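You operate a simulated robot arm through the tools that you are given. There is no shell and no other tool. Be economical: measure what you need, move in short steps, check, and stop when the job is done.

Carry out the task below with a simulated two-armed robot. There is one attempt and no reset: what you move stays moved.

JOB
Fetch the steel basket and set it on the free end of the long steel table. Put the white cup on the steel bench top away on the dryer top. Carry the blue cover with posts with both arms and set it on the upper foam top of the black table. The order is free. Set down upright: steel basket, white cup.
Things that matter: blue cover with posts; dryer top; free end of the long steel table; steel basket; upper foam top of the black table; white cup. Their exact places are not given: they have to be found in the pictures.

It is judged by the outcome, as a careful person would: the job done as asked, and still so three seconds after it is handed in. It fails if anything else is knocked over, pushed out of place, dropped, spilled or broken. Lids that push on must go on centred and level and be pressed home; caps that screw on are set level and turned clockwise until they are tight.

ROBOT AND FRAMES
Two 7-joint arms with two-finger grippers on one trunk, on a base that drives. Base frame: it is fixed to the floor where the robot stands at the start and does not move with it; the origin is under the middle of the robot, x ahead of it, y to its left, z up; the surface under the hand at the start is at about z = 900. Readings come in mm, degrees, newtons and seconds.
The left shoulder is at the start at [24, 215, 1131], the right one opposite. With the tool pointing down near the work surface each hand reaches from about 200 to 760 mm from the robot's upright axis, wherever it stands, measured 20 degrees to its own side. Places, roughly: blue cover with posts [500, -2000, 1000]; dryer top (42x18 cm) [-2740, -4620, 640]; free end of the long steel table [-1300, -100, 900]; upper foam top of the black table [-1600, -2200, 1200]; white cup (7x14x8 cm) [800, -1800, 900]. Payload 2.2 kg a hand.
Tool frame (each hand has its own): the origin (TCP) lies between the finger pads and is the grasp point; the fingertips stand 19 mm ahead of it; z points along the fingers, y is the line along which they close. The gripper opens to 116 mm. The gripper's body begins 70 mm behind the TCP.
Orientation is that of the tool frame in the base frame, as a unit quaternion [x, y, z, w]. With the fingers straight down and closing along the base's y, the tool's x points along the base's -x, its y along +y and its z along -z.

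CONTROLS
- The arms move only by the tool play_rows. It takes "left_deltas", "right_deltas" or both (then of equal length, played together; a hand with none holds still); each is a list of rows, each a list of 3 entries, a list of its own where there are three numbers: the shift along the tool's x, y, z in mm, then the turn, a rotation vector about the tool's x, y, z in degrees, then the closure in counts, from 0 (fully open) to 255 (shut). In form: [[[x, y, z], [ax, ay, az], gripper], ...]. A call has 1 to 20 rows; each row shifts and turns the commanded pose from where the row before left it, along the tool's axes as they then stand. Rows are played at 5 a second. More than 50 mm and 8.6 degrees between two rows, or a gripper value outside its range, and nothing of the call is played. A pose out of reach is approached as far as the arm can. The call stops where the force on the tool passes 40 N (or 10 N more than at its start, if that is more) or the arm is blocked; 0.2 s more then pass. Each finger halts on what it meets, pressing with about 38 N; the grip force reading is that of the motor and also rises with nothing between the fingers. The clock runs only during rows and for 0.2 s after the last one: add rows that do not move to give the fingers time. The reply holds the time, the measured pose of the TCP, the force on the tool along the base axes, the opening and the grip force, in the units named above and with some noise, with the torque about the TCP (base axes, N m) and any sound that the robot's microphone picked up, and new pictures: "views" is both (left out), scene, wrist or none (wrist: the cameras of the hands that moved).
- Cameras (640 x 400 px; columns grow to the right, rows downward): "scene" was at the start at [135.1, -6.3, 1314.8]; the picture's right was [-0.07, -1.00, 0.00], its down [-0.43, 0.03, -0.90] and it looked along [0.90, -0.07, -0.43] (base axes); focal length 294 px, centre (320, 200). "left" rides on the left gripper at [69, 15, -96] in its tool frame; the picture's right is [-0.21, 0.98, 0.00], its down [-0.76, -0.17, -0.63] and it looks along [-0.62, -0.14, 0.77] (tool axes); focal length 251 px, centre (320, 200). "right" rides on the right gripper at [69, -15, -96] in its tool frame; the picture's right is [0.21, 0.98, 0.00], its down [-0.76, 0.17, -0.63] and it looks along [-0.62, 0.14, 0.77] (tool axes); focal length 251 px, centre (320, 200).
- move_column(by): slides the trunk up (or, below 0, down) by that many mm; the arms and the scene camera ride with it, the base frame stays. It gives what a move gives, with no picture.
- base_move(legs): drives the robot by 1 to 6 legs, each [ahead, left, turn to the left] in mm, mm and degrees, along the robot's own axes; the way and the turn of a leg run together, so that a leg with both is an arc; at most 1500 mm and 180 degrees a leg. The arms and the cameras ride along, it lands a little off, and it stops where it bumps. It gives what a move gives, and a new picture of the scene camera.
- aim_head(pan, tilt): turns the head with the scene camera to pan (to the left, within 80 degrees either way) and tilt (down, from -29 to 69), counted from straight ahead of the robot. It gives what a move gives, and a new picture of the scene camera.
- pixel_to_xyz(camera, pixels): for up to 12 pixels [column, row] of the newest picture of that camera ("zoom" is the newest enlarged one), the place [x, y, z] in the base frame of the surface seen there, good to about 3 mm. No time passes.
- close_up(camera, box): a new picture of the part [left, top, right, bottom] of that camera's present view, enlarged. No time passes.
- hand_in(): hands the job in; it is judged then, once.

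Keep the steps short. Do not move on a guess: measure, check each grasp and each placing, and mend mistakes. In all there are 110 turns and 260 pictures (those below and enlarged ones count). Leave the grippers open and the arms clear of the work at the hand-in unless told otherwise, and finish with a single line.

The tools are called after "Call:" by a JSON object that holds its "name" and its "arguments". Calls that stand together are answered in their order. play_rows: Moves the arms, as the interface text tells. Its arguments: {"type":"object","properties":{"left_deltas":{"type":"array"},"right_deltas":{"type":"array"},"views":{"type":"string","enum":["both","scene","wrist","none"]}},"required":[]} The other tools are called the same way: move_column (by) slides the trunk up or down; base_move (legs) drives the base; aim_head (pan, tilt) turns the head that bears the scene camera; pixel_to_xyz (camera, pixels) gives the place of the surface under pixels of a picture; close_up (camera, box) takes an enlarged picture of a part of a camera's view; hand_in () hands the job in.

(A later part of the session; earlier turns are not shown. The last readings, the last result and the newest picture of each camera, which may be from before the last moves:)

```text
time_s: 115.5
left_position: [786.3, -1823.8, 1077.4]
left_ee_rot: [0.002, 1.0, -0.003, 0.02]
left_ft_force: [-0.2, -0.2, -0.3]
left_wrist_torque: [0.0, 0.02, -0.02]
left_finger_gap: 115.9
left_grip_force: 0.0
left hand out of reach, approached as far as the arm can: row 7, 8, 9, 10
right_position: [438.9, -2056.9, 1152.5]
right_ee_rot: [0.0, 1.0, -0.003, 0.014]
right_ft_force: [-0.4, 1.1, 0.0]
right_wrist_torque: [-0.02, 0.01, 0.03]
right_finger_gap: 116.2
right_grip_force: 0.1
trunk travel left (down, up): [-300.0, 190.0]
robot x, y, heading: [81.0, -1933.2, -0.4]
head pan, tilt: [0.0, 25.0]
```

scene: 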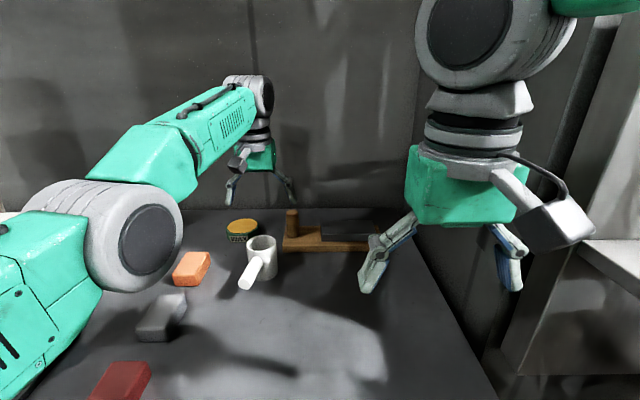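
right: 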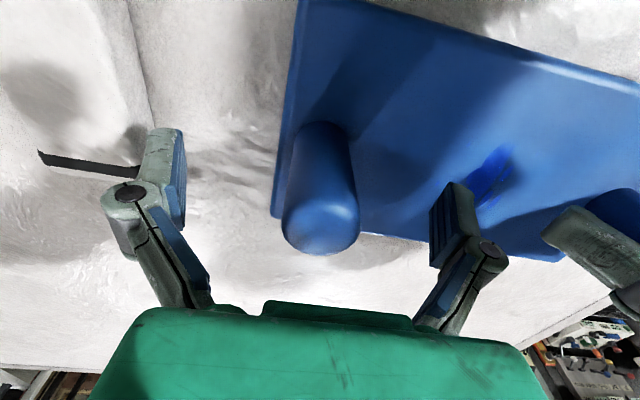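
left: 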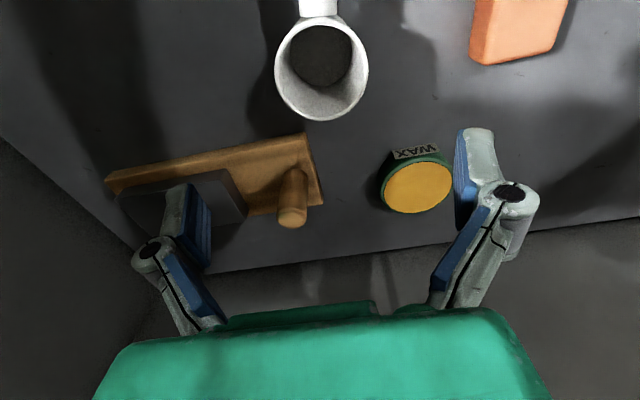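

Near the reach limit. Pull the hand back 70 mm, then drive ahead 45.

Call:
{"name": "play_rows", "arguments": {"left_deltas": [[[20, 0, -15], [0, 0, 0], 0], [[20, 0, -15], [0, 0, 0], 0], [[20, 4, 0], [0, 0, 0], 0], [[20, 4, 0], [0, 0, 0], 0], [[0, 0, 0], [0, 0, 0], 0], [[0, 0, 0], [0, 0, 0], 0]], "views": "none"}}

Call:
{"name": "base_move", "arguments": {"legs": [[45, 0, 0]]}}

Call:
{"name": "play_rows", "arguments": {"left_deltas": [[[0, 0, 0], [0, 0, 0], 0], [[0, 0, 0], [0, 0, 0], 0], [[0, 0, 0], [0, 0, 0], 0], [[0, 0, 0], [0, 0, 0], 0], [[0, 0, 0], [0, 0, 0], 0]], "views": "wrist"}}

```text
time_s: 116.9
left_position: [773.6, -1842.0, 1106.2]
left_ee_rot: [0.003, 1.0, 0.002, 0.021]
left_ft_force: [-0.8, -0.7, -0.3]
left_wrist_torque: [0.09, -0.01, -0.03]
left_finger_gap: 116.0
left_grip_force: 0.1
left hand out of reach, approached as far as the arm can: row 1, 2, 3, 4
right_position: [439.2, -2070.3, 1153.5]
right_ee_rot: [0.002, 1.0, 0.002, 0.015]
right_ft_force: [0.3, 0.1, 0.0]
right_wrist_torque: [0.04, 0.01, -0.03]
right_finger_gap: 116.0
right_grip_force: 0.0
trunk travel left (down, up): [-300.0, 190.0]
robot x, y, heading: [83.3, -1932.1, -0.6]
head pan, tilt: [0.0, 25.0]
```

```text
time_s: 117.8
left_position: [816.5, -1846.7, 1108.4]
left_ee_rot: [0.005, 1.0, 0.002, 0.022]
left_ft_force: [-0.2, -0.5, 0.6]
left_wrist_torque: [0.07, -0.02, 0.01]
left_finger_gap: 115.9
left_grip_force: 0.0
right_position: [482.0, -2073.3, 1152.5]
right_ee_rot: [0.003, 1.0, 0.003, 0.017]
right_ft_force: [0.2, 0.5, 0.0]
right_wrist_torque: [0.06, 0.05, -0.02]
right_finger_gap: 115.8
right_grip_force: 0.0
trunk travel left (down, up): [-300.0, 190.0]
robot x, y, heading: [127.8, -1936.4, -0.9]
head pan, tilt: [0.0, 25.0]
```

scene: 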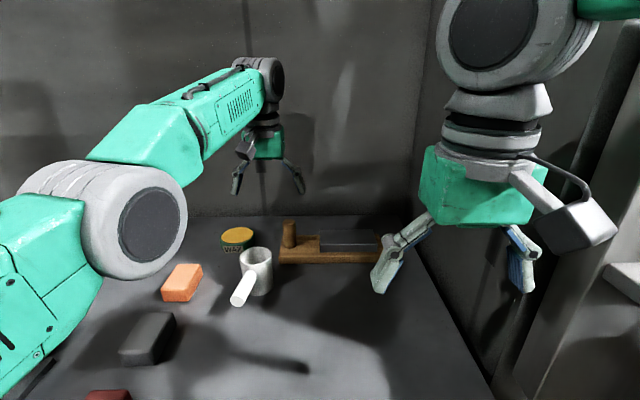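

```text
time_s: 119.0
left_position: [819.8, -1837.2, 1107.4]
left_ee_rot: [0.003, 1.0, -0.002, 0.021]
left_ft_force: [0.1, -0.4, 0.0]
left_wrist_torque: [-0.01, 0.03, 0.0]
left_finger_gap: 116.0
left_grip_force: 0.1
right_position: [482.2, -2063.3, 1154.0]
right_ee_rot: [0.004, 1.0, -0.001, 0.016]
right_ft_force: [0.8, 0.4, 0.5]
right_wrist_torque: [-0.01, -0.01, 0.01]
right_finger_gap: 116.0
right_grip_force: 0.0
trunk travel left (down, up): [-300.0, 190.0]
robot x, y, heading: [128.6, -1936.1, -0.7]
head pan, tilt: [0.0, 25.0]
```

left: 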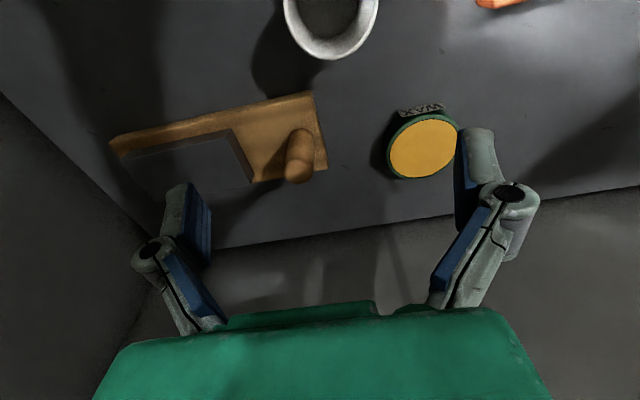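

The arm is again in its stretched branch; repeat the remedy: up, then back and outward.

Call:
{"name": "play_rows", "arguments": {"left_deltas": [[[0, 0, -30], [0, 0, 0], 0], [[0, 10, -30], [0, 0, 0], 0], [[10, 20, -10], [0, 0, 0], 0], [[25, 25, 0], [0, 0, 0], 0], [[25, 25, 0], [0, 0, 0], 0], [[25, 20, 0], [0, 0, 0], 0], [[25, 0, 0], [0, 0, 0], 0], [[25, 0, 0], [0, 0, 0], 0], [[0, 0, 0], [0, 0, 0], 0], [[0, 0, 0], [0, 0, 0], 0]], "views": "scene"}}

```text
time_s: 121.2
left_position: [801.7, -1756.0, 1214.3]
left_ee_rot: [0.003, 1.0, -0.002, 0.022]
left_ft_force: [0.3, 0.2, -0.7]
left_wrist_torque: [-0.03, 0.02, -0.01]
left_finger_gap: 116.1
left_grip_force: 0.0
left hand out of reach, approached as far as the arm can: row 1, 2, 3, 4, 5, 6, 7, 8
right_position: [482.0, -2066.1, 1153.5]
right_ee_rot: [0.002, 1.0, -0.001, 0.016]
right_ft_force: [-0.3, 0.1, -0.5]
right_wrist_torque: [-0.01, 0.0, -0.01]
right_finger_gap: 116.1
right_grip_force: 0.1
trunk travel left (down, up): [-300.0, 190.0]
robot x, y, heading: [130.1, -1941.1, -0.7]
head pan, tilt: [0.0, 25.0]
```

scene: 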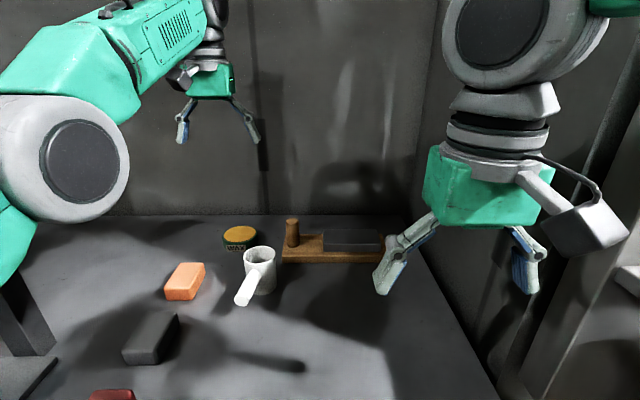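

Call:
{"name": "play_rows", "arguments": {"left_deltas": [[[25, 10, 0], [0, 0, 0], 0], [[25, 10, 0], [0, 0, 0], 0], [[25, 10, 0], [0, 0, 0], 0], [[25, 0, 0], [0, 0, 0], 0], [[25, 0, 0], [0, 0, 0], 0], [[25, 0, 0], [0, 0, 0], 0], [[0, 0, 0], [0, 0, 0], 0], [[0, 0, 0], [0, 0, 0], 0]], "views": "scene"}}

```text
time_s: 123.0
left_position: [782.2, -1747.3, 1260.4]
left_ee_rot: [0.005, 1.0, -0.003, 0.02]
left_ft_force: [0.1, -0.6, -0.2]
left_wrist_torque: [0.0, 0.01, 0.01]
left_finger_gap: 115.9
left_grip_force: 0.1
left hand out of reach, approached as far as the arm can: row 1, 2, 3, 4, 5, 6
right_position: [482.1, -2065.2, 1154.2]
right_ee_rot: [0.002, 1.0, 0.0, 0.015]
right_ft_force: [-0.1, -0.5, -0.2]
right_wrist_torque: [0.04, -0.01, -0.02]
right_finger_gap: 116.0
right_grip_force: 0.2
trunk travel left (down, up): [-300.0, 190.0]
robot x, y, heading: [121.9, -1938.1, -0.4]
head pan, tilt: [0.0, 25.0]
```

scene: 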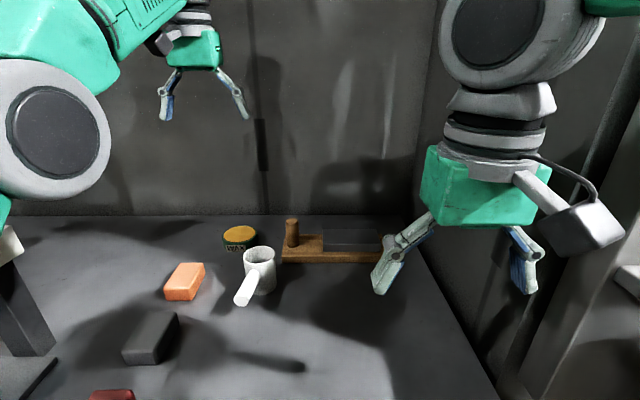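

Call:
{"name": "play_rows", "arguments": {"left_deltas": [[[10, 30, -10], [0, 0, 0], 0], [[10, 30, 0], [0, 0, 0], 0], [[20, 30, 0], [0, 0, 0], 0], [[20, 30, 0], [0, 0, 0], 0], [[30, 20, 0], [0, 0, 0], 0], [[30, 0, 0], [0, 0, 0], 0], [[0, 0, 0], [0, 0, 0], 0], [[0, 0, 0], [0, 0, 0], 0]], "views": "scene"}}

```text
time_s: 124.8
left_position: [746.6, -1621.7, 1293.8]
left_ee_rot: [0.004, 1.0, -0.002, 0.021]
left_ft_force: [0.9, 0.0, 0.7]
left_wrist_torque: [-0.01, -0.01, 0.02]
left_finger_gap: 115.9
left_grip_force: 0.1
left hand out of reach, approached as far as the arm can: row 1, 2, 3, 4, 5
right_position: [484.1, -2065.9, 1152.9]
right_ee_rot: [0.003, 1.0, -0.002, 0.015]
right_ft_force: [0.0, -0.7, 1.4]
right_wrist_torque: [0.04, -0.03, 0.01]
right_finger_gap: 116.0
right_grip_force: 0.1
trunk travel left (down, up): [-300.0, 190.0]
robot x, y, heading: [126.3, -1936.9, -0.8]
head pan, tilt: [0.0, 25.0]
```

scene: 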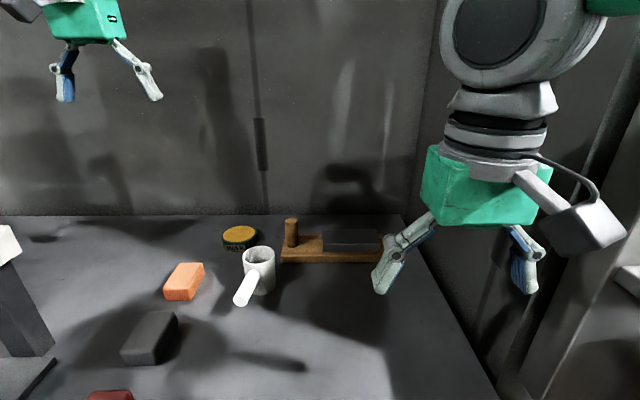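

Recovered. Go back to a nearer pose: tool (+70,-60,+110).

Call:
{"name": "play_rows", "arguments": {"left_deltas": [[[25, 0, 0], [0, 0, 0], 0], [[25, 0, 0], [0, 0, 0], 0], [[25, 0, 0], [0, 0, 0], 0], [[10, -10, 20], [0, 0, 0], 0], [[0, -15, 30], [0, 0, 0], 0], [[0, -15, 30], [0, 0, 0], 0], [[0, -20, 30], [0, 0, 0], 0], [[0, -20, 20], [0, 0, 0], 0], [[0, 0, 0], [0, 0, 0], 0]], "views": "scene"}}

```text
time_s: 126.8
left_position: [658.0, -1699.5, 1164.0]
left_ee_rot: [0.003, 1.0, -0.003, 0.023]
left_ft_force: [0.0, 0.0, 0.5]
left_wrist_torque: [-0.03, -0.03, 0.02]
left_finger_gap: 116.0
left_grip_force: 0.1
right_position: [480.9, -2064.7, 1153.5]
right_ee_rot: [0.002, 1.0, -0.001, 0.016]
right_ft_force: [-0.5, -0.5, 0.2]
right_wrist_torque: [0.01, -0.03, -0.04]
right_finger_gap: 115.9
right_grip_force: 0.1
trunk travel left (down, up): [-300.0, 190.0]
robot x, y, heading: [128.3, -1939.3, -0.8]
head pan, tilt: [0.0, 25.0]
```

scene: 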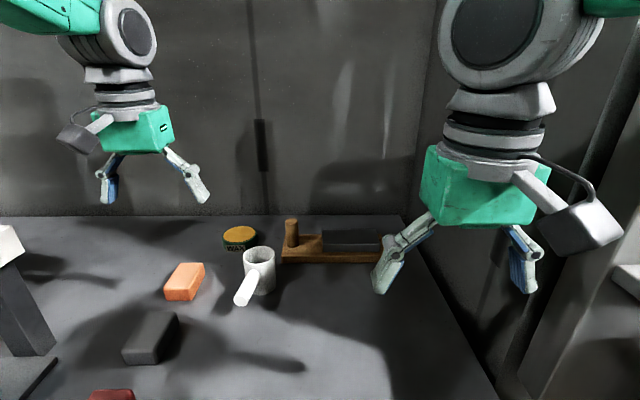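

Approach in small mixed rows toward (766,-1815,1050).

Call:
{"name": "play_rows", "arguments": {"left_deltas": [[[0, -20, 15], [0, 0, 0], 0], [[0, -20, 15], [0, 0, 0], 0], [[0, -20, 15], [0, 0, 0], 0], [[-5, -20, 15], [0, 0, 0], 0], [[-15, -20, 15], [0, 0, 0], 0], [[-20, -15, 15], [0, 0, 0], 0], [[-20, 0, 10], [0, 0, 0], 0], [[-20, 0, 10], [0, 0, 0], 0], [[-20, 0, 0], [0, 0, 0], 0], [[-4, 0, 0], [0, 0, 0], 0], [[0, 0, 0], [0, 0, 0], 0], [[0, 0, 0], [0, 0, 0], 0]], "views": "both"}}

```text
time_s: 129.4
left_position: [768.1, -1819.3, 1052.3]
left_ee_rot: [0.005, 1.0, -0.002, 0.022]
left_ft_force: [0.2, -0.2, -0.9]
left_wrist_torque: [0.03, -0.03, 0.02]
left_finger_gap: 116.0
left_grip_force: 0.0
right_position: [480.7, -2065.5, 1155.1]
right_ee_rot: [0.003, 1.0, 0.0, 0.015]
right_ft_force: [0.6, -0.8, -0.4]
right_wrist_torque: [0.01, -0.02, 0.03]
right_finger_gap: 115.9
right_grip_force: 0.1
trunk travel left (down, up): [-300.0, 190.0]
robot x, y, heading: [128.5, -1933.3, -0.7]
head pan, tilt: [0.0, 25.0]
```

scene: 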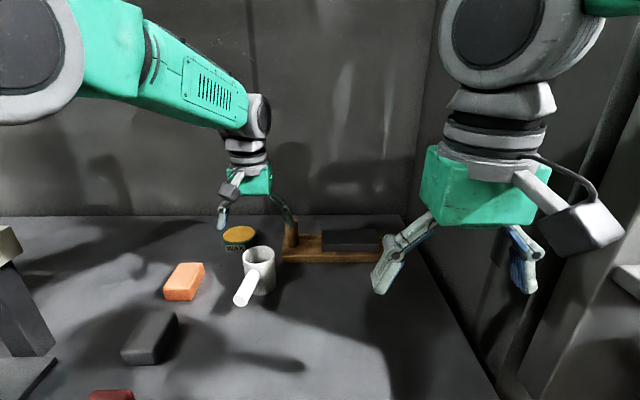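
left: 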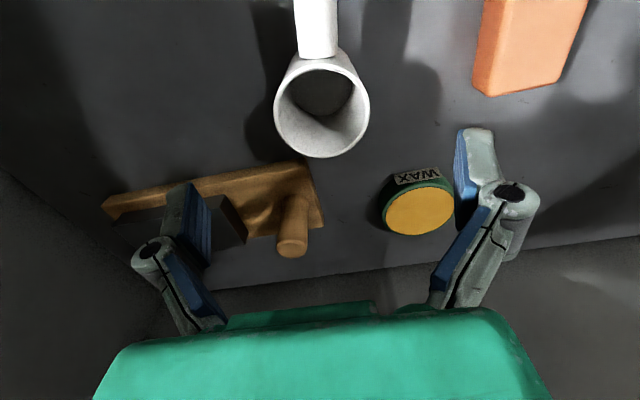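

In the good branch. Measure the rim in the wrist view.

Call:
{"name": "pixel_to_xyz", "arguments": {"camera": "left", "pixels": [[276, 108], [368, 103], [322, 157], [318, 61], [318, 10], [290, 240], [268, 185], [388, 220]]}}

```text
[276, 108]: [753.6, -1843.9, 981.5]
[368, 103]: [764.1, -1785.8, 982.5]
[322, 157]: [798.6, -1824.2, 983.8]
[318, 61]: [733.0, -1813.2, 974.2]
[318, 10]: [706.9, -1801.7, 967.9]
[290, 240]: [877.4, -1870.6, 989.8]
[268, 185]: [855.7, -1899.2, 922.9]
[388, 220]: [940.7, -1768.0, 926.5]
```

Rim centre (766,-1815). Descend 105 mm with a small correction.

Call:
{"name": "play_rows", "arguments": {"left_deltas": [[[2, 2, 20], [0, 0, 0], 0], [[1, 1, 20], [0, 0, 0], 0], [[1, 0, 20], [0, 0, 0], 0], [[1, 0, 20], [0, 0, 0], 0], [[1, 0, 15], [0, 0, 0], 0], [[1, 0, 12], [0, 0, 0], 0], [[0, 0, 0], [0, 0, 0], 0], [[0, 0, 0], [0, 0, 0], 0]], "views": "both"}}

```text
time_s: 131.2
left_position: [766.9, -1818.2, 946.2]
left_ee_rot: [0.004, 1.0, -0.002, 0.022]
left_ft_force: [-0.3, -0.2, -0.7]
left_wrist_torque: [0.02, 0.05, 0.0]
left_finger_gap: 116.0
left_grip_force: 0.1
right_position: [481.2, -2066.1, 1154.0]
right_ee_rot: [0.003, 1.0, 0.0, 0.016]
right_ft_force: [0.0, -1.1, -0.5]
right_wrist_torque: [-0.03, -0.03, 0.01]
right_finger_gap: 116.0
right_grip_force: 0.1
trunk travel left (down, up): [-300.0, 190.0]
robot x, y, heading: [127.6, -1940.2, -0.9]
head pan, tilt: [0.0, 25.0]
```

scene: 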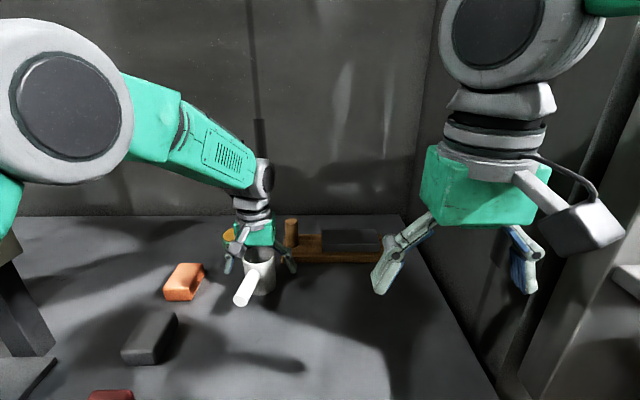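
left: 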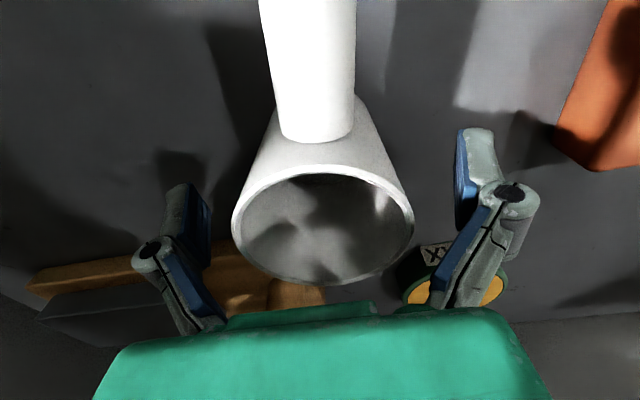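

Cup between the fingers. Close.

Call:
{"name": "play_rows", "arguments": {"left_deltas": [[[0, 0, 0], [0, 0, 0], 80], [[0, 0, 0], [0, 0, 0], 120], [[0, 0, 0], [0, 0, 0], 255], [[0, 0, 0], [0, 0, 0], 255], [[0, 0, 0], [0, 0, 0], 255]], "views": "wrist"}}

```text
time_s: 132.4
left_position: [766.4, -1818.1, 946.7]
left_ee_rot: [0.005, 1.0, -0.001, 0.022]
left_ft_force: [0.4, -1.2, 1.1]
left_wrist_torque: [-0.03, 0.04, 0.0]
left_finger_gap: 63.2
left_grip_force: 37.2
right_position: [481.0, -2066.8, 1154.4]
right_ee_rot: [0.002, 1.0, -0.001, 0.015]
right_ft_force: [-0.5, -0.4, -0.2]
right_wrist_torque: [0.0, -0.03, -0.05]
right_finger_gap: 116.2
right_grip_force: 0.0
trunk travel left (down, up): [-300.0, 190.0]
robot x, y, heading: [127.9, -1934.8, -0.6]
head pan, tilt: [0.0, 25.0]
```

left: 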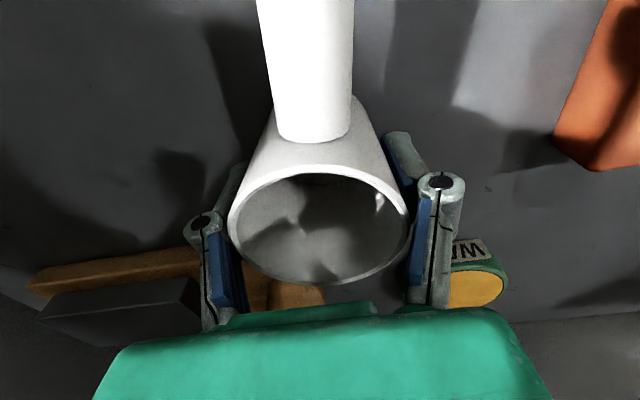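

Gripped at 63 mm. Lift with the trunk 150 mm and back out 530 mm.

Call:
{"name": "move_column", "arguments": {"by": 150}}

Call:
{"name": "base_move", "arguments": {"legs": [[-530, 0, 0]]}}

```text
time_s: 134.1
left_position: [767.2, -1818.3, 1096.3]
left_ee_rot: [0.005, 1.0, -0.002, 0.022]
left_ft_force: [-0.2, 0.1, -0.8]
left_wrist_torque: [0.0, 0.02, -0.02]
left_finger_gap: 63.1
left_grip_force: 37.7
right_position: [482.0, -2066.4, 1304.2]
right_ee_rot: [0.003, 1.0, 0.0, 0.016]
right_ft_force: [-0.2, 0.3, 0.1]
right_wrist_torque: [-0.01, 0.01, -0.01]
right_finger_gap: 116.1
right_grip_force: 0.0
trunk travel left (down, up): [-450.0, 40.0]
robot x, y, heading: [125.6, -1937.1, -0.8]
head pan, tilt: [0.0, 25.0]
```

```text
time_s: 137.2
left_position: [237.2, -1814.7, 1096.3]
left_ee_rot: [0.008, 1.0, -0.002, 0.022]
left_ft_force: [-0.2, 0.5, -0.3]
left_wrist_torque: [0.02, -0.01, -0.01]
left_finger_gap: 63.1
left_grip_force: 38.1
right_position: [-52.8, -2061.2, 1303.9]
right_ee_rot: [0.008, 1.0, -0.001, 0.016]
right_ft_force: [0.3, 0.2, -0.1]
right_wrist_torque: [0.03, -0.01, 0.01]
right_finger_gap: 115.8
right_grip_force: 0.0
trunk travel left (down, up): [-450.0, 40.0]
robot x, y, heading: [-403.8, -1927.0, -1.3]
head pan, tilt: [0.0, 25.0]
```

scene: 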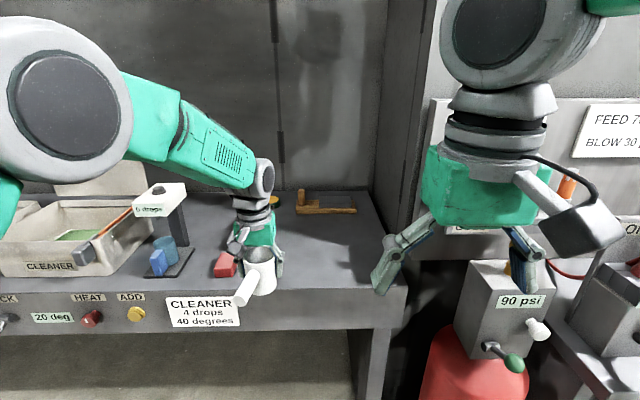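

Cup held upright. Pull it in closer (tool x +150), then turn right to face south.

Call:
{"name": "play_rows", "arguments": {"left_deltas": [[[25, 5, 0], [0, 0, 0], 255], [[25, 5, 0], [0, 0, 0], 255], [[25, 5, 0], [0, 0, 0], 255], [[25, 5, 0], [0, 0, 0], 255], [[25, 5, 0], [0, 0, 0], 255], [[25, 5, 0], [0, 0, 0], 255], [[0, 0, 0], [0, 0, 0], 255]], "views": "none"}}

Call:
{"name": "base_move", "arguments": {"legs": [[-200, 0, 0], [0, 0, -89]]}}

Call:
{"name": "aim_head", "arguments": {"pan": -15, "tilt": 15}}

```text
time_s: 138.8
left_position: [83.7, -1781.0, 1093.3]
left_ee_rot: [0.009, 1.0, -0.003, 0.024]
left_ft_force: [0.0, -0.4, -1.4]
left_wrist_torque: [-0.03, -0.01, 0.0]
left_finger_gap: 62.8
left_grip_force: 38.1
right_position: [-56.2, -2060.8, 1304.1]
right_ee_rot: [0.008, 1.0, -0.001, 0.018]
right_ft_force: [-0.2, -0.1, 0.1]
right_wrist_torque: [0.01, 0.02, -0.03]
right_finger_gap: 116.1
right_grip_force: 0.1
trunk travel left (down, up): [-450.0, 40.0]
robot x, y, heading: [-405.9, -1930.6, -1.1]
head pan, tilt: [0.0, 25.0]
```

```text
time_s: 144.1
left_position: [-431.9, -2402.3, 1093.2]
left_ee_rot: [0.692, 0.721, -0.018, 0.016]
left_ft_force: [0.1, -0.8, -0.2]
left_wrist_torque: [-0.01, 0.01, -0.05]
left_finger_gap: 63.3
left_grip_force: 37.4
right_position: [-718.0, -2280.2, 1305.2]
right_ee_rot: [0.691, 0.723, -0.013, 0.011]
right_ft_force: [0.6, 0.1, 0.0]
right_wrist_torque: [0.02, 0.02, 0.01]
right_finger_gap: 116.2
right_grip_force: 0.1
trunk travel left (down, up): [-450.0, 40.0]
robot x, y, heading: [-608.1, -1919.1, -87.9]
head pan, tilt: [0.0, 25.0]
```

scene: 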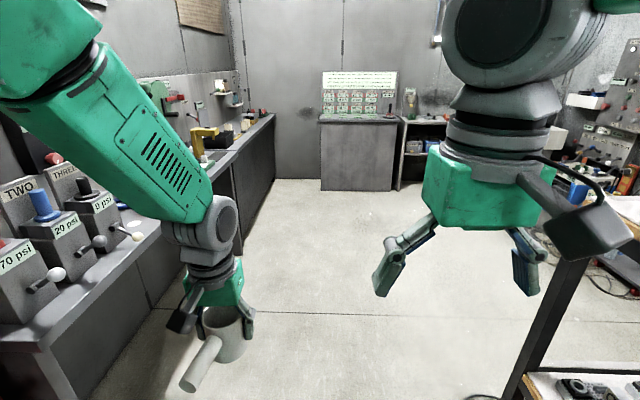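

```text
time_s: 144.8
left_position: [-430.9, -2400.6, 1094.7]
left_ee_rot: [0.692, 0.722, -0.018, 0.016]
left_ft_force: [-0.4, -0.1, -0.6]
left_wrist_torque: [0.0, -0.01, -0.01]
left_finger_gap: 62.9
left_grip_force: 38.1
right_position: [-717.9, -2275.2, 1304.5]
right_ee_rot: [0.691, 0.722, -0.011, 0.01]
right_ft_force: [0.1, 0.8, 1.0]
right_wrist_torque: [-0.02, 0.0, 0.04]
right_finger_gap: 115.7
right_grip_force: 0.0
trunk travel left (down, up): [-450.0, 40.0]
robot x, y, heading: [-606.1, -1922.0, -88.1]
head pan, tilt: [-15.0, 15.0]
```

scene: 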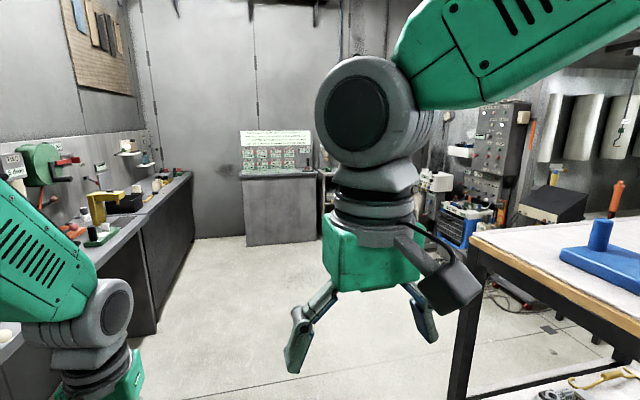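

Aisle clear. Drive south 1200 mm, then turn right 45° to look towards the dryer.

Call:
{"name": "base_move", "arguments": {"legs": [[1200, 0, 0], [0, 0, -50]]}}

Call:
{"name": "aim_head", "arguments": {"pan": 0, "tilt": 20}}

```text
time_s: 153.4
left_position: [-818.0, -3605.9, 1095.0]
left_ee_rot: [0.934, 0.356, -0.023, 0.006]
left_ft_force: [-0.1, -0.2, -0.9]
left_wrist_torque: [0.02, 0.02, -0.01]
left_finger_gap: 62.8
left_grip_force: 38.0
right_position: [-904.3, -3306.3, 1304.7]
right_ee_rot: [0.933, 0.359, -0.015, 0.004]
right_ft_force: [-0.3, 0.3, -0.4]
right_wrist_torque: [0.0, 0.02, -0.02]
right_finger_gap: 116.1
right_grip_force: 0.0
trunk travel left (down, up): [-450.0, 40.0]
robot x, y, heading: [-561.3, -3167.4, -138.5]
head pan, tilt: [-15.0, 15.0]
```

scene: 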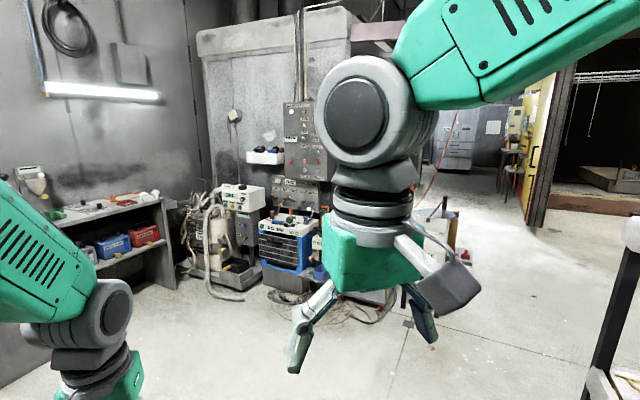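

```text
time_s: 154.2
left_position: [-815.8, -3604.6, 1095.4]
left_ee_rot: [0.934, 0.357, -0.025, 0.008]
left_ft_force: [0.0, -0.2, -1.0]
left_wrist_torque: [-0.02, 0.02, 0.03]
left_finger_gap: 62.4
left_grip_force: 38.0
right_position: [-901.7, -3303.0, 1302.3]
right_ee_rot: [0.933, 0.359, -0.013, 0.004]
right_ft_force: [-0.1, -1.6, -0.5]
right_wrist_torque: [0.0, -0.04, -0.01]
right_finger_gap: 115.9
right_grip_force: 0.0
trunk travel left (down, up): [-450.0, 40.0]
robot x, y, heading: [-556.6, -3165.6, -138.2]
head pan, tilt: [0.0, 20.0]
```

scene: 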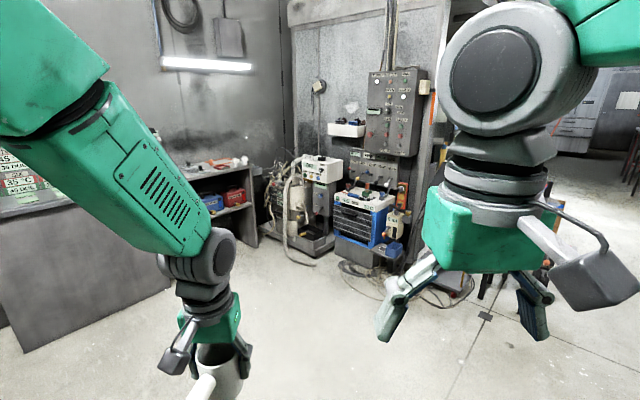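

Enlarge the equipment and measure tops.

Call:
{"name": "close_up", "arguments": {"camera": "scene", "box": [260, 110, 430, 290]}}

Call:
{"name": "pixel_to_xyz", "arguments": {"camera": "scene", "pixels": [[320, 160], [322, 172], [365, 195], [340, 200], [385, 200], [355, 190], [345, 125], [390, 215], [280, 300], [330, 260], [400, 280], [355, 240]]}}

```text
2.22 times, centred on (345, 200) of scene
```

zoom: 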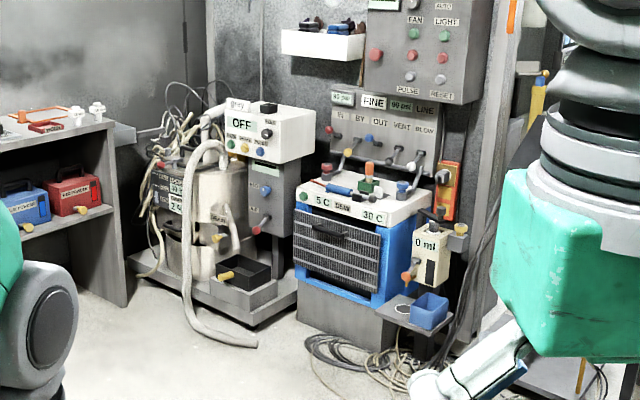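

```text
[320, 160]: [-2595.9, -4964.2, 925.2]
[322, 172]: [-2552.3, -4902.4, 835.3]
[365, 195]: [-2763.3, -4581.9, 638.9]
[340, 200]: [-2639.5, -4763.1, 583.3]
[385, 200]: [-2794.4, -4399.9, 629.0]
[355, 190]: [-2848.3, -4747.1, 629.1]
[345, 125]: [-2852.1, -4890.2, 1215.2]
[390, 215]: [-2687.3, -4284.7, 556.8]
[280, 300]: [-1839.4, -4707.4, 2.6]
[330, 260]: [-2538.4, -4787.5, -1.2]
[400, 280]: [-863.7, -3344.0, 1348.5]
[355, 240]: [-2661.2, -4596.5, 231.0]
```

The dryer is the blue unit with the white top (z≈640, x −2650…−2830, y −4410…−4830), with some tools on it. Drive ahead 1450 toward it, then face −x and look down.

Call:
{"name": "base_move", "arguments": {"legs": [[1350, 0, 0], [0, 0, -42]]}}

Call:
{"name": "aim_head", "arguments": {"pan": 15, "tilt": 30}}

```text
time_s: 162.9
left_position: [-2047.0, -4227.5, 1096.0]
left_ee_rot: [1.0, -0.004, -0.025, -0.001]
left_ft_force: [0.2, 0.5, -2.2]
left_wrist_torque: [0.0, 0.01, -0.01]
left_finger_gap: 62.4
left_grip_force: 38.5
right_position: [-1906.9, -3947.5, 1301.2]
right_ee_rot: [1.0, -0.003, -0.013, -0.001]
right_ft_force: [-0.6, -0.2, -1.0]
right_wrist_torque: [0.03, 0.02, 0.02]
right_finger_gap: 115.9
right_grip_force: 0.0
trunk travel left (down, up): [-450.0, 40.0]
robot x, y, heading: [-1560.1, -4073.9, 179.4]
head pan, tilt: [0.0, 20.0]
```

scene: 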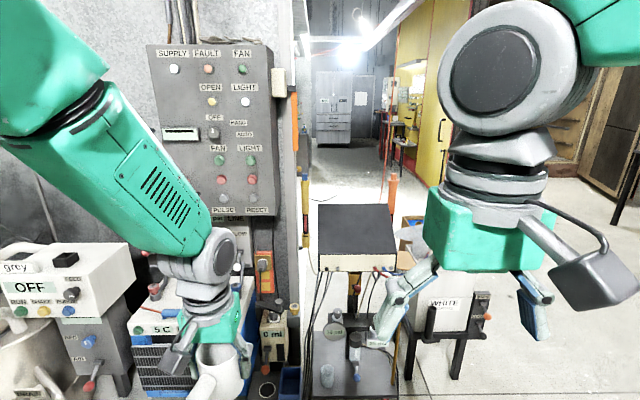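

```text
time_s: 163.7
left_position: [-2044.0, -4226.6, 1097.1]
left_ee_rot: [1.0, -0.004, -0.027, -0.002]
left_ft_force: [-1.0, 0.6, -1.5]
left_wrist_torque: [0.01, 0.0, -0.02]
left_finger_gap: 62.3
left_grip_force: 38.1
right_position: [-1904.1, -3946.0, 1299.7]
right_ee_rot: [1.0, -0.003, -0.01, -0.001]
right_ft_force: [-0.3, 0.2, 0.7]
right_wrist_torque: [-0.02, 0.0, 0.02]
right_finger_gap: 116.1
right_grip_force: 0.1
trunk travel left (down, up): [-450.0, 40.0]
robot x, y, heading: [-1559.9, -4074.9, 179.4]
head pan, tilt: [15.0, 30.0]
```

scene: 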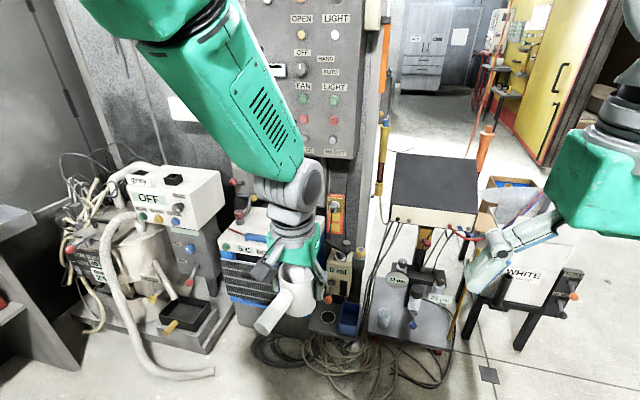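

Measure left obstacles before strafing.

Call:
{"name": "pixel_to_xyz", "arguments": {"camera": "scene", "pixels": [[30, 225], [70, 365], [20, 300], [200, 375], [310, 385], [230, 240], [300, 355]]}}

Call:
{"name": "close_up", "arguments": {"camera": "scene", "box": [210, 180, 390, 350]}}

```text
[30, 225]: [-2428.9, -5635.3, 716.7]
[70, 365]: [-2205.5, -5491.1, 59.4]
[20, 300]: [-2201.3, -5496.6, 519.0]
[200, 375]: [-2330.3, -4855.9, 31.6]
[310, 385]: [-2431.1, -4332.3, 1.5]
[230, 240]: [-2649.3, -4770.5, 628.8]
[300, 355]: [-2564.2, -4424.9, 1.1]
```

```text
2.35 times, centred on (300, 265) of scene
```

zoom: 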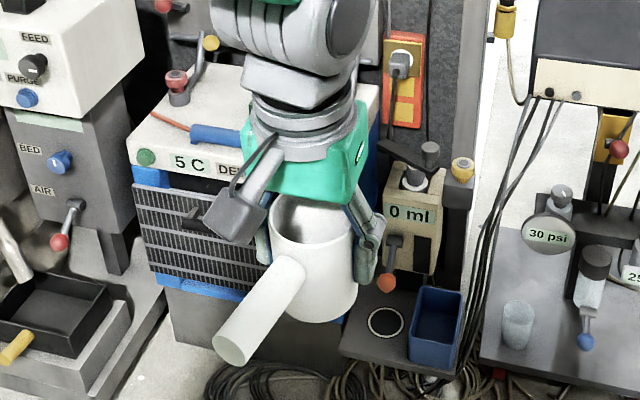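

Strafe left 480, ahead 150, then view the dryer top with the scene and left cameras.

Call:
{"name": "base_move", "arguments": {"legs": [[0, 480, 0], [200, 0, 0]]}}

Call:
{"name": "aim_head", "arguments": {"pan": 0, "tilt": 35}}

Call:
{"name": "play_rows", "arguments": {"left_deltas": [[[0, 0, 0], [0, 0, 0], 255]], "views": "wrist"}}

```text
time_s: 167.8
left_position: [-2251.5, -4700.7, 1099.1]
left_ee_rot: [1.0, -0.003, -0.028, 0.003]
left_ft_force: [0.3, 0.0, -1.3]
left_wrist_torque: [-0.06, 0.03, -0.02]
left_finger_gap: 62.6
left_grip_force: 38.3
right_position: [-2113.9, -4419.5, 1302.6]
right_ee_rot: [1.0, -0.002, -0.013, 0.004]
right_ft_force: [0.1, -0.7, 0.7]
right_wrist_torque: [-0.01, -0.04, 0.0]
right_finger_gap: 116.1
right_grip_force: 0.0
trunk travel left (down, up): [-450.0, 40.0]
robot x, y, heading: [-1772.0, -4559.5, 179.7]
head pan, tilt: [15.0, 30.0]
```

scene: 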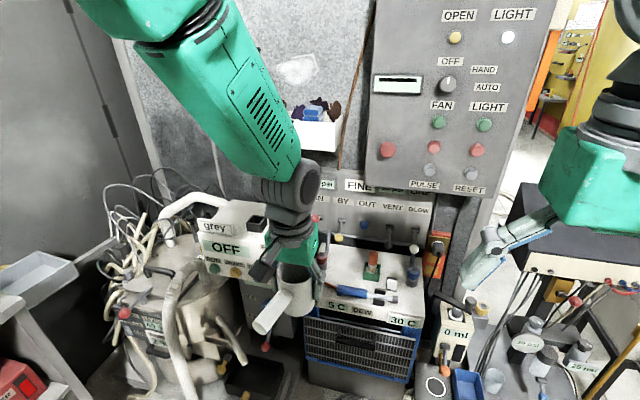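

```text
time_s: 168.6
left_position: [-2253.7, -4699.0, 1098.0]
left_ee_rot: [1.0, -0.004, -0.028, 0.001]
left_ft_force: [-1.0, -0.4, 0.0]
left_wrist_torque: [-0.02, 0.04, 0.02]
left_finger_gap: 62.8
left_grip_force: 37.8
right_position: [-2114.4, -4419.0, 1300.7]
right_ee_rot: [1.0, 0.0, -0.009, 0.003]
right_ft_force: [-0.8, -0.3, -0.2]
right_wrist_torque: [0.0, 0.02, -0.01]
right_finger_gap: 115.8
right_grip_force: 0.0
trunk travel left (down, up): [-450.0, 40.0]
robot x, y, heading: [-1772.3, -4553.5, 179.7]
head pan, tilt: [0.0, 35.0]
```

scene: 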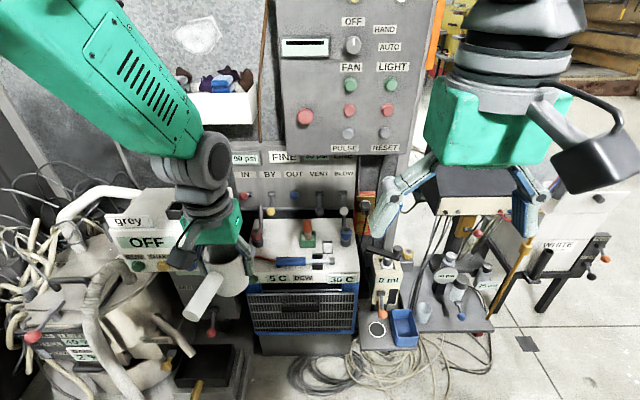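

```text
time_s: 169.0
left_position: [-2251.6, -4722.7, 1096.4]
left_ee_rot: [1.0, -0.001, -0.028, -0.006]
left_ft_force: [0.3, -0.5, -1.0]
left_wrist_torque: [0.03, 0.0, -0.01]
left_finger_gap: 62.3
left_grip_force: 38.5
right_position: [-2113.5, -4444.5, 1302.2]
right_ee_rot: [1.0, 0.0, -0.009, -0.006]
right_ft_force: [0.1, -0.8, 0.2]
right_wrist_torque: [0.05, 0.01, 0.02]
right_finger_gap: 115.7
right_grip_force: 0.2
trunk travel left (down, up): [-450.0, 40.0]
robot x, y, heading: [-1774.6, -4557.9, 179.7]
head pan, tilt: [0.0, 35.0]
```

left: 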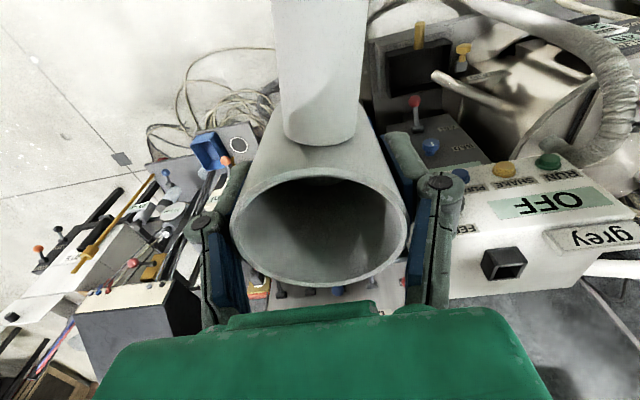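

Call:
{"name": "close_up", "arguments": {"camera": "scene", "box": [220, 190, 380, 300]}}

Call:
{"name": "pixel_to_xyz", "arguments": {"camera": "zoom", "pixels": [[140, 320], [550, 320], [230, 260], [330, 290], [430, 290], [350, 180], [150, 200], [510, 190], [280, 300], [200, 300], [500, 270], [420, 250]]}}

```text
3.64 times, centred on (300, 245) of scene
```

zoom: 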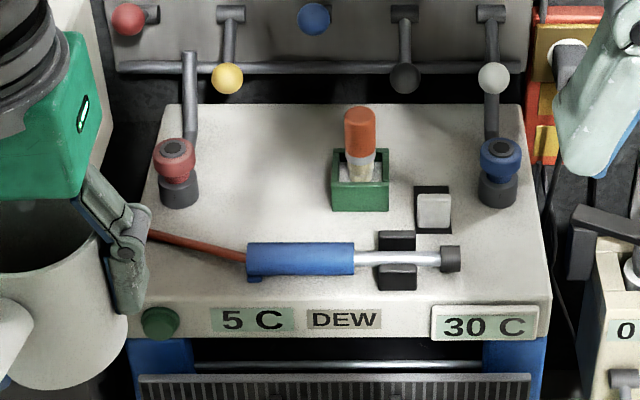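

```text
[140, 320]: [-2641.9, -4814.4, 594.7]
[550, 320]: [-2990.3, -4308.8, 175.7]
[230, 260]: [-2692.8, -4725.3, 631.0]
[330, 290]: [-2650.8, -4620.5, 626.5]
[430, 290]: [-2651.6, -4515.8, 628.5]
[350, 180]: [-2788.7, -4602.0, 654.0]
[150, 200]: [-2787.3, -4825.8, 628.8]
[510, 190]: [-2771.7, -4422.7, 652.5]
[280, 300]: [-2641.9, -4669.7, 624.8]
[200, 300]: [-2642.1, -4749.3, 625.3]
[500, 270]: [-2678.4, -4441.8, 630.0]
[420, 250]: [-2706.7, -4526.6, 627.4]
```

The top is at z≈630 with a wand, knobs and a green box on it. Measure the free spot between red knob and green box, and the items' heights.

Call:
{"name": "pixel_to_xyz", "arguments": {"camera": "zoom", "pixels": [[198, 190], [175, 150], [190, 100], [228, 78], [330, 190], [330, 160], [250, 120], [300, 243], [300, 275], [245, 255], [200, 245], [260, 200]]}}

Call:
{"name": "pixel_to_xyz", "arguments": {"camera": "zoom", "pixels": [[450, 255], [455, 248], [420, 190], [497, 150], [490, 200], [405, 80], [540, 300], [520, 240], [260, 105], [120, 68], [390, 265], [500, 230]]}}

```text
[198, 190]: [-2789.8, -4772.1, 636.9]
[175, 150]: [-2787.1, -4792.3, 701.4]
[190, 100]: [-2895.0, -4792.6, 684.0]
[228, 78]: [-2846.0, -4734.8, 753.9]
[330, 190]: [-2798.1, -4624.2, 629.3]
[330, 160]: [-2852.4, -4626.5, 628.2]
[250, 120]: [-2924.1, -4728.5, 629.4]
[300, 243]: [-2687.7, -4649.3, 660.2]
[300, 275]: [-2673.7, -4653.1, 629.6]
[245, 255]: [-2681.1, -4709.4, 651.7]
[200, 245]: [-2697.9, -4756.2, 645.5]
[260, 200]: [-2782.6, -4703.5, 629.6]
```

```text
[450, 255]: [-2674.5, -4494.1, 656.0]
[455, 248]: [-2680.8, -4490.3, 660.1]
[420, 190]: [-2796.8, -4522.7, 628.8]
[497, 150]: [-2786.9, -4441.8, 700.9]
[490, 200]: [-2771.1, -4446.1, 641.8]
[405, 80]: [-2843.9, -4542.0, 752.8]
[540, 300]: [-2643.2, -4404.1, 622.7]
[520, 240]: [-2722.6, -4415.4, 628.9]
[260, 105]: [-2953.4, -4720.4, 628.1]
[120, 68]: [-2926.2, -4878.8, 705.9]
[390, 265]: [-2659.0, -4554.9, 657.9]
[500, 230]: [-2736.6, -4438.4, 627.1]
```

Target spot: (-2765,-4700), z≈630. Check the OFF machine's right-hand edges for arm clearance.

Call:
{"name": "pixel_to_xyz", "arguments": {"camera": "scene", "pixels": [[190, 268], [150, 245], [175, 205], [120, 215], [210, 333], [205, 350], [170, 262], [180, 400], [230, 390], [60, 215]]}}

```text
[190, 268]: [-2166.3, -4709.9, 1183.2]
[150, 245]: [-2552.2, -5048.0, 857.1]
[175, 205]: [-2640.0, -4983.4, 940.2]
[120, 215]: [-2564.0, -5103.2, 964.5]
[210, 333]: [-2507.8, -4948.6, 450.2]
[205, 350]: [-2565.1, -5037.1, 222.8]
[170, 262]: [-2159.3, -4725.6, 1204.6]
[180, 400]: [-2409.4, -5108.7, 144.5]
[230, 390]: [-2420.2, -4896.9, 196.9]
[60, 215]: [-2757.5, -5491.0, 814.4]
```

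Clearances fine. Extend the cup forward 180 mm first, then drive right 65 and ahead 230 (short of the target) and check.

Call:
{"name": "play_rows", "arguments": {"left_deltas": [[[-23, 0, 0], [0, 0, 0], 255], [[-23, 0, 0], [0, 0, 0], 255], [[-23, 0, 0], [0, 0, 0], 255], [[-23, 0, 0], [0, 0, 0], 255], [[-23, 0, 0], [0, 0, 0], 255], [[-23, 0, 0], [0, 0, 0], 255], [[-23, 0, 0], [0, 0, 0], 255], [[-20, 0, 0], [0, 0, 0], 255], [[0, 0, 0], [0, 0, 0], 255]], "views": "none"}}

Call:
{"name": "base_move", "arguments": {"legs": [[0, -65, 0], [230, 0, 0]]}}

Call:
{"name": "pixel_to_xyz", "arguments": {"camera": "scene", "pixels": [[320, 60], [340, 30], [300, 160], [310, 205], [240, 80]]}}

```text
time_s: 171.0
left_position: [-2433.6, -4724.0, 1105.5]
left_ee_rot: [1.0, -0.002, -0.028, -0.007]
left_ft_force: [-0.3, -1.4, -0.1]
left_wrist_torque: [0.09, 0.01, -0.01]
left_finger_gap: 62.6
left_grip_force: 38.2
right_position: [-2113.6, -4445.4, 1300.5]
right_ee_rot: [1.0, 0.0, -0.006, -0.006]
right_ft_force: [0.8, -1.3, -0.6]
right_wrist_torque: [0.1, 0.0, 0.02]
right_finger_gap: 116.1
right_grip_force: 0.0
trunk travel left (down, up): [-450.0, 40.0]
robot x, y, heading: [-1771.7, -4560.0, 179.6]
head pan, tilt: [0.0, 35.0]
```

```text
time_s: 173.3
left_position: [-2661.2, -4628.8, 1109.9]
left_ee_rot: [1.0, -0.005, -0.029, 0.003]
left_ft_force: [-0.1, 1.4, -0.2]
left_wrist_torque: [-0.04, 0.02, 0.01]
left_finger_gap: 62.5
left_grip_force: 38.5
right_position: [-2338.9, -4348.6, 1295.3]
right_ee_rot: [1.0, -0.002, -0.001, 0.004]
right_ft_force: [1.0, 0.2, 0.7]
right_wrist_torque: [-0.02, 0.0, 0.03]
right_finger_gap: 116.1
right_grip_force: 0.2
trunk travel left (down, up): [-450.0, 40.0]
robot x, y, heading: [-2000.2, -4492.2, 179.5]
head pan, tilt: [0.0, 35.0]
```

scene: 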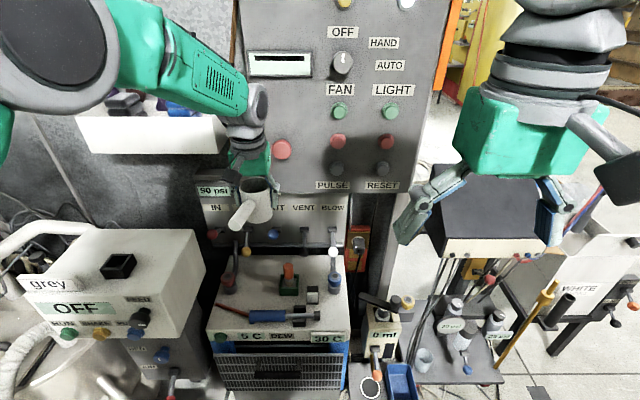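

```text
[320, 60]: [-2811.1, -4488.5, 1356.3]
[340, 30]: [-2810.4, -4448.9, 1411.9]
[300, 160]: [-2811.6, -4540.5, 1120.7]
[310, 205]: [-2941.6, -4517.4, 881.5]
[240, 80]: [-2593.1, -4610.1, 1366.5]
```

The control panel's face is at x −2811 above z≈1040, so I lower first. Trunk down 330 mm here, then let it settle.

Call:
{"name": "move_column", "arguments": {"by": -330}}

Call:
{"name": "aim_head", "arguments": {"pan": 10, "tilt": 35}}

Call:
{"name": "play_rows", "arguments": {"left_deltas": [[[0, 0, 0], [0, 0, 0], 255], [[0, 0, 0], [0, 0, 0], 255], [[0, 0, 0], [0, 0, 0], 255], [[0, 0, 0], [0, 0, 0], 255], [[0, 0, 0], [0, 0, 0], 255]], "views": "both"}}

```text
time_s: 176.6
left_position: [-2659.9, -4654.2, 777.7]
left_ee_rot: [1.0, -0.003, -0.028, -0.008]
left_ft_force: [-0.1, -2.4, -1.2]
left_wrist_torque: [0.14, -0.01, -0.01]
left_finger_gap: 62.6
left_grip_force: 38.0
right_position: [-2337.5, -4376.1, 963.9]
right_ee_rot: [1.0, -0.003, 0.003, -0.007]
right_ft_force: [-0.6, -2.0, -1.5]
right_wrist_torque: [0.16, 0.04, 0.02]
right_finger_gap: 116.0
right_grip_force: 0.0
trunk travel left (down, up): [-120.0, 370.0]
robot x, y, heading: [-2001.8, -4498.2, 179.4]
head pan, tilt: [0.0, 35.0]
```

```text
time_s: 177.3
left_position: [-2660.5, -4650.1, 779.0]
left_ee_rot: [1.0, -0.002, -0.03, -0.006]
left_ft_force: [0.8, -1.1, -1.6]
left_wrist_torque: [0.19, 0.02, -0.01]
left_finger_gap: 62.8
left_grip_force: 38.0
right_position: [-2337.8, -4371.2, 965.1]
right_ee_rot: [1.0, -0.002, 0.001, -0.006]
right_ft_force: [-0.2, -1.2, -0.6]
right_wrist_torque: [0.13, -0.01, 0.0]
right_finger_gap: 115.9
right_grip_force: 0.0
trunk travel left (down, up): [-120.0, 370.0]
robot x, y, heading: [-2003.0, -4492.4, 179.6]
head pan, tilt: [10.0, 35.0]
```

scene: 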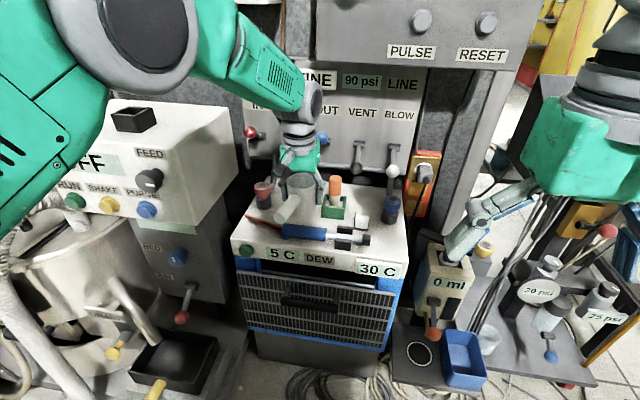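

```text
time_s: 178.7
left_position: [-2655.7, -4598.2, 785.7]
left_ee_rot: [0.999, -0.009, -0.033, 0.013]
left_ft_force: [0.0, 0.7, -0.9]
left_wrist_torque: [-0.03, 0.05, 0.0]
left_finger_gap: 62.6
left_grip_force: 38.3
right_position: [-2333.0, -4316.5, 957.1]
right_ee_rot: [1.0, -0.004, 0.007, 0.016]
right_ft_force: [0.2, 0.1, 1.0]
right_wrist_torque: [-0.04, 0.04, 0.01]
right_finger_gap: 116.5
right_grip_force: 0.1
trunk travel left (down, up): [-120.0, 370.0]
robot x, y, heading: [-2002.0, -4478.3, 179.3]
head pan, tilt: [10.0, 35.0]
stopped in row 5 (left hand): the arm was blocked; the commanded pose is now the measured one
```

scene: 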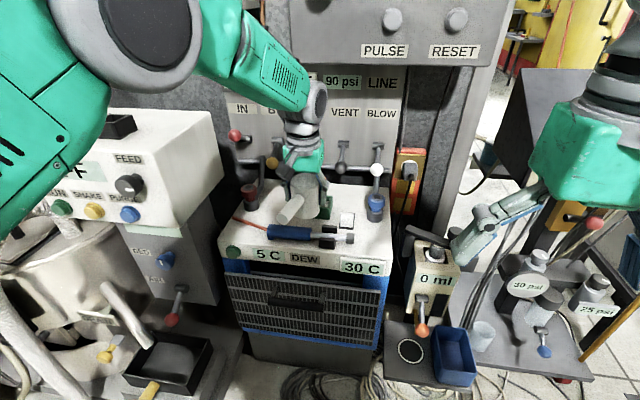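
left: 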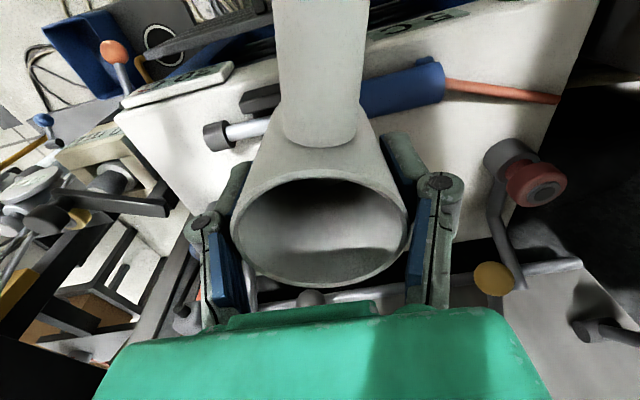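

The hand shifted and reported blocked. Check where the left arm is relative to the OFF machine.

Call:
{"name": "pixel_to_xyz", "arguments": {"camera": "scene", "pixels": [[130, 40], [60, 100], [110, 85], [40, 170], [240, 60], [190, 110], [210, 120], [140, 160], [570, 130], [470, 240], [430, 250]]}}

Call:
{"name": "play_rows", "arguments": {"left_deltas": [[[0, 0, 0], [0, 0, 0], 255], [[0, 0, 0], [0, 0, 0], 255]], "views": "none"}}

Call:
{"name": "play_rows", "arguments": {"left_deltas": [[[0, 0, 0], [0, 0, 0], 255], [[0, 0, 0], [0, 0, 0], 255]], "views": "none"}}

```text
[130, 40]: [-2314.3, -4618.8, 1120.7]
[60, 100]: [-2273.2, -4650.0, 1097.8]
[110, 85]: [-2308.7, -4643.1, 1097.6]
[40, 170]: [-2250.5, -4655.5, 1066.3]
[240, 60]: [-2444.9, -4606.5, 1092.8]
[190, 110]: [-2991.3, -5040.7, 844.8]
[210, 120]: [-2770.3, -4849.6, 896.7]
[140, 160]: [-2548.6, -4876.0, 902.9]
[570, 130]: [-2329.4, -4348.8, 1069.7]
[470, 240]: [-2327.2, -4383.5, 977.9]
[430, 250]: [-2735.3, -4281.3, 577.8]
```

```text
time_s: 179.3
left_position: [-2656.9, -4588.5, 786.2]
left_ee_rot: [0.999, -0.009, -0.032, 0.017]
left_ft_force: [0.3, 1.2, -1.0]
left_wrist_torque: [-0.09, 0.03, 0.03]
left_finger_gap: 62.7
left_grip_force: 37.9
right_position: [-2333.0, -4306.6, 956.6]
right_ee_rot: [1.0, -0.005, 0.009, 0.02]
right_ft_force: [1.1, -0.2, 0.3]
right_wrist_torque: [-0.09, 0.0, -0.02]
right_finger_gap: 116.1
right_grip_force: 0.1
trunk travel left (down, up): [-120.0, 370.0]
robot x, y, heading: [-2005.1, -4473.5, 179.2]
head pan, tilt: [10.0, 35.0]
```

```text
time_s: 179.9
left_position: [-2655.7, -4612.5, 783.7]
left_ee_rot: [0.999, -0.008, -0.032, 0.007]
left_ft_force: [0.5, 0.1, -1.4]
left_wrist_torque: [0.06, 0.01, -0.04]
left_finger_gap: 62.6
left_grip_force: 38.0
right_position: [-2334.2, -4332.1, 957.0]
right_ee_rot: [1.0, -0.004, 0.009, 0.009]
right_ft_force: [0.6, -0.7, -0.3]
right_wrist_torque: [-0.01, -0.02, 0.01]
right_finger_gap: 116.0
right_grip_force: 0.0
trunk travel left (down, up): [-120.0, 370.0]
robot x, y, heading: [-1999.7, -4479.6, 179.6]
head pan, tilt: [10.0, 35.0]
```

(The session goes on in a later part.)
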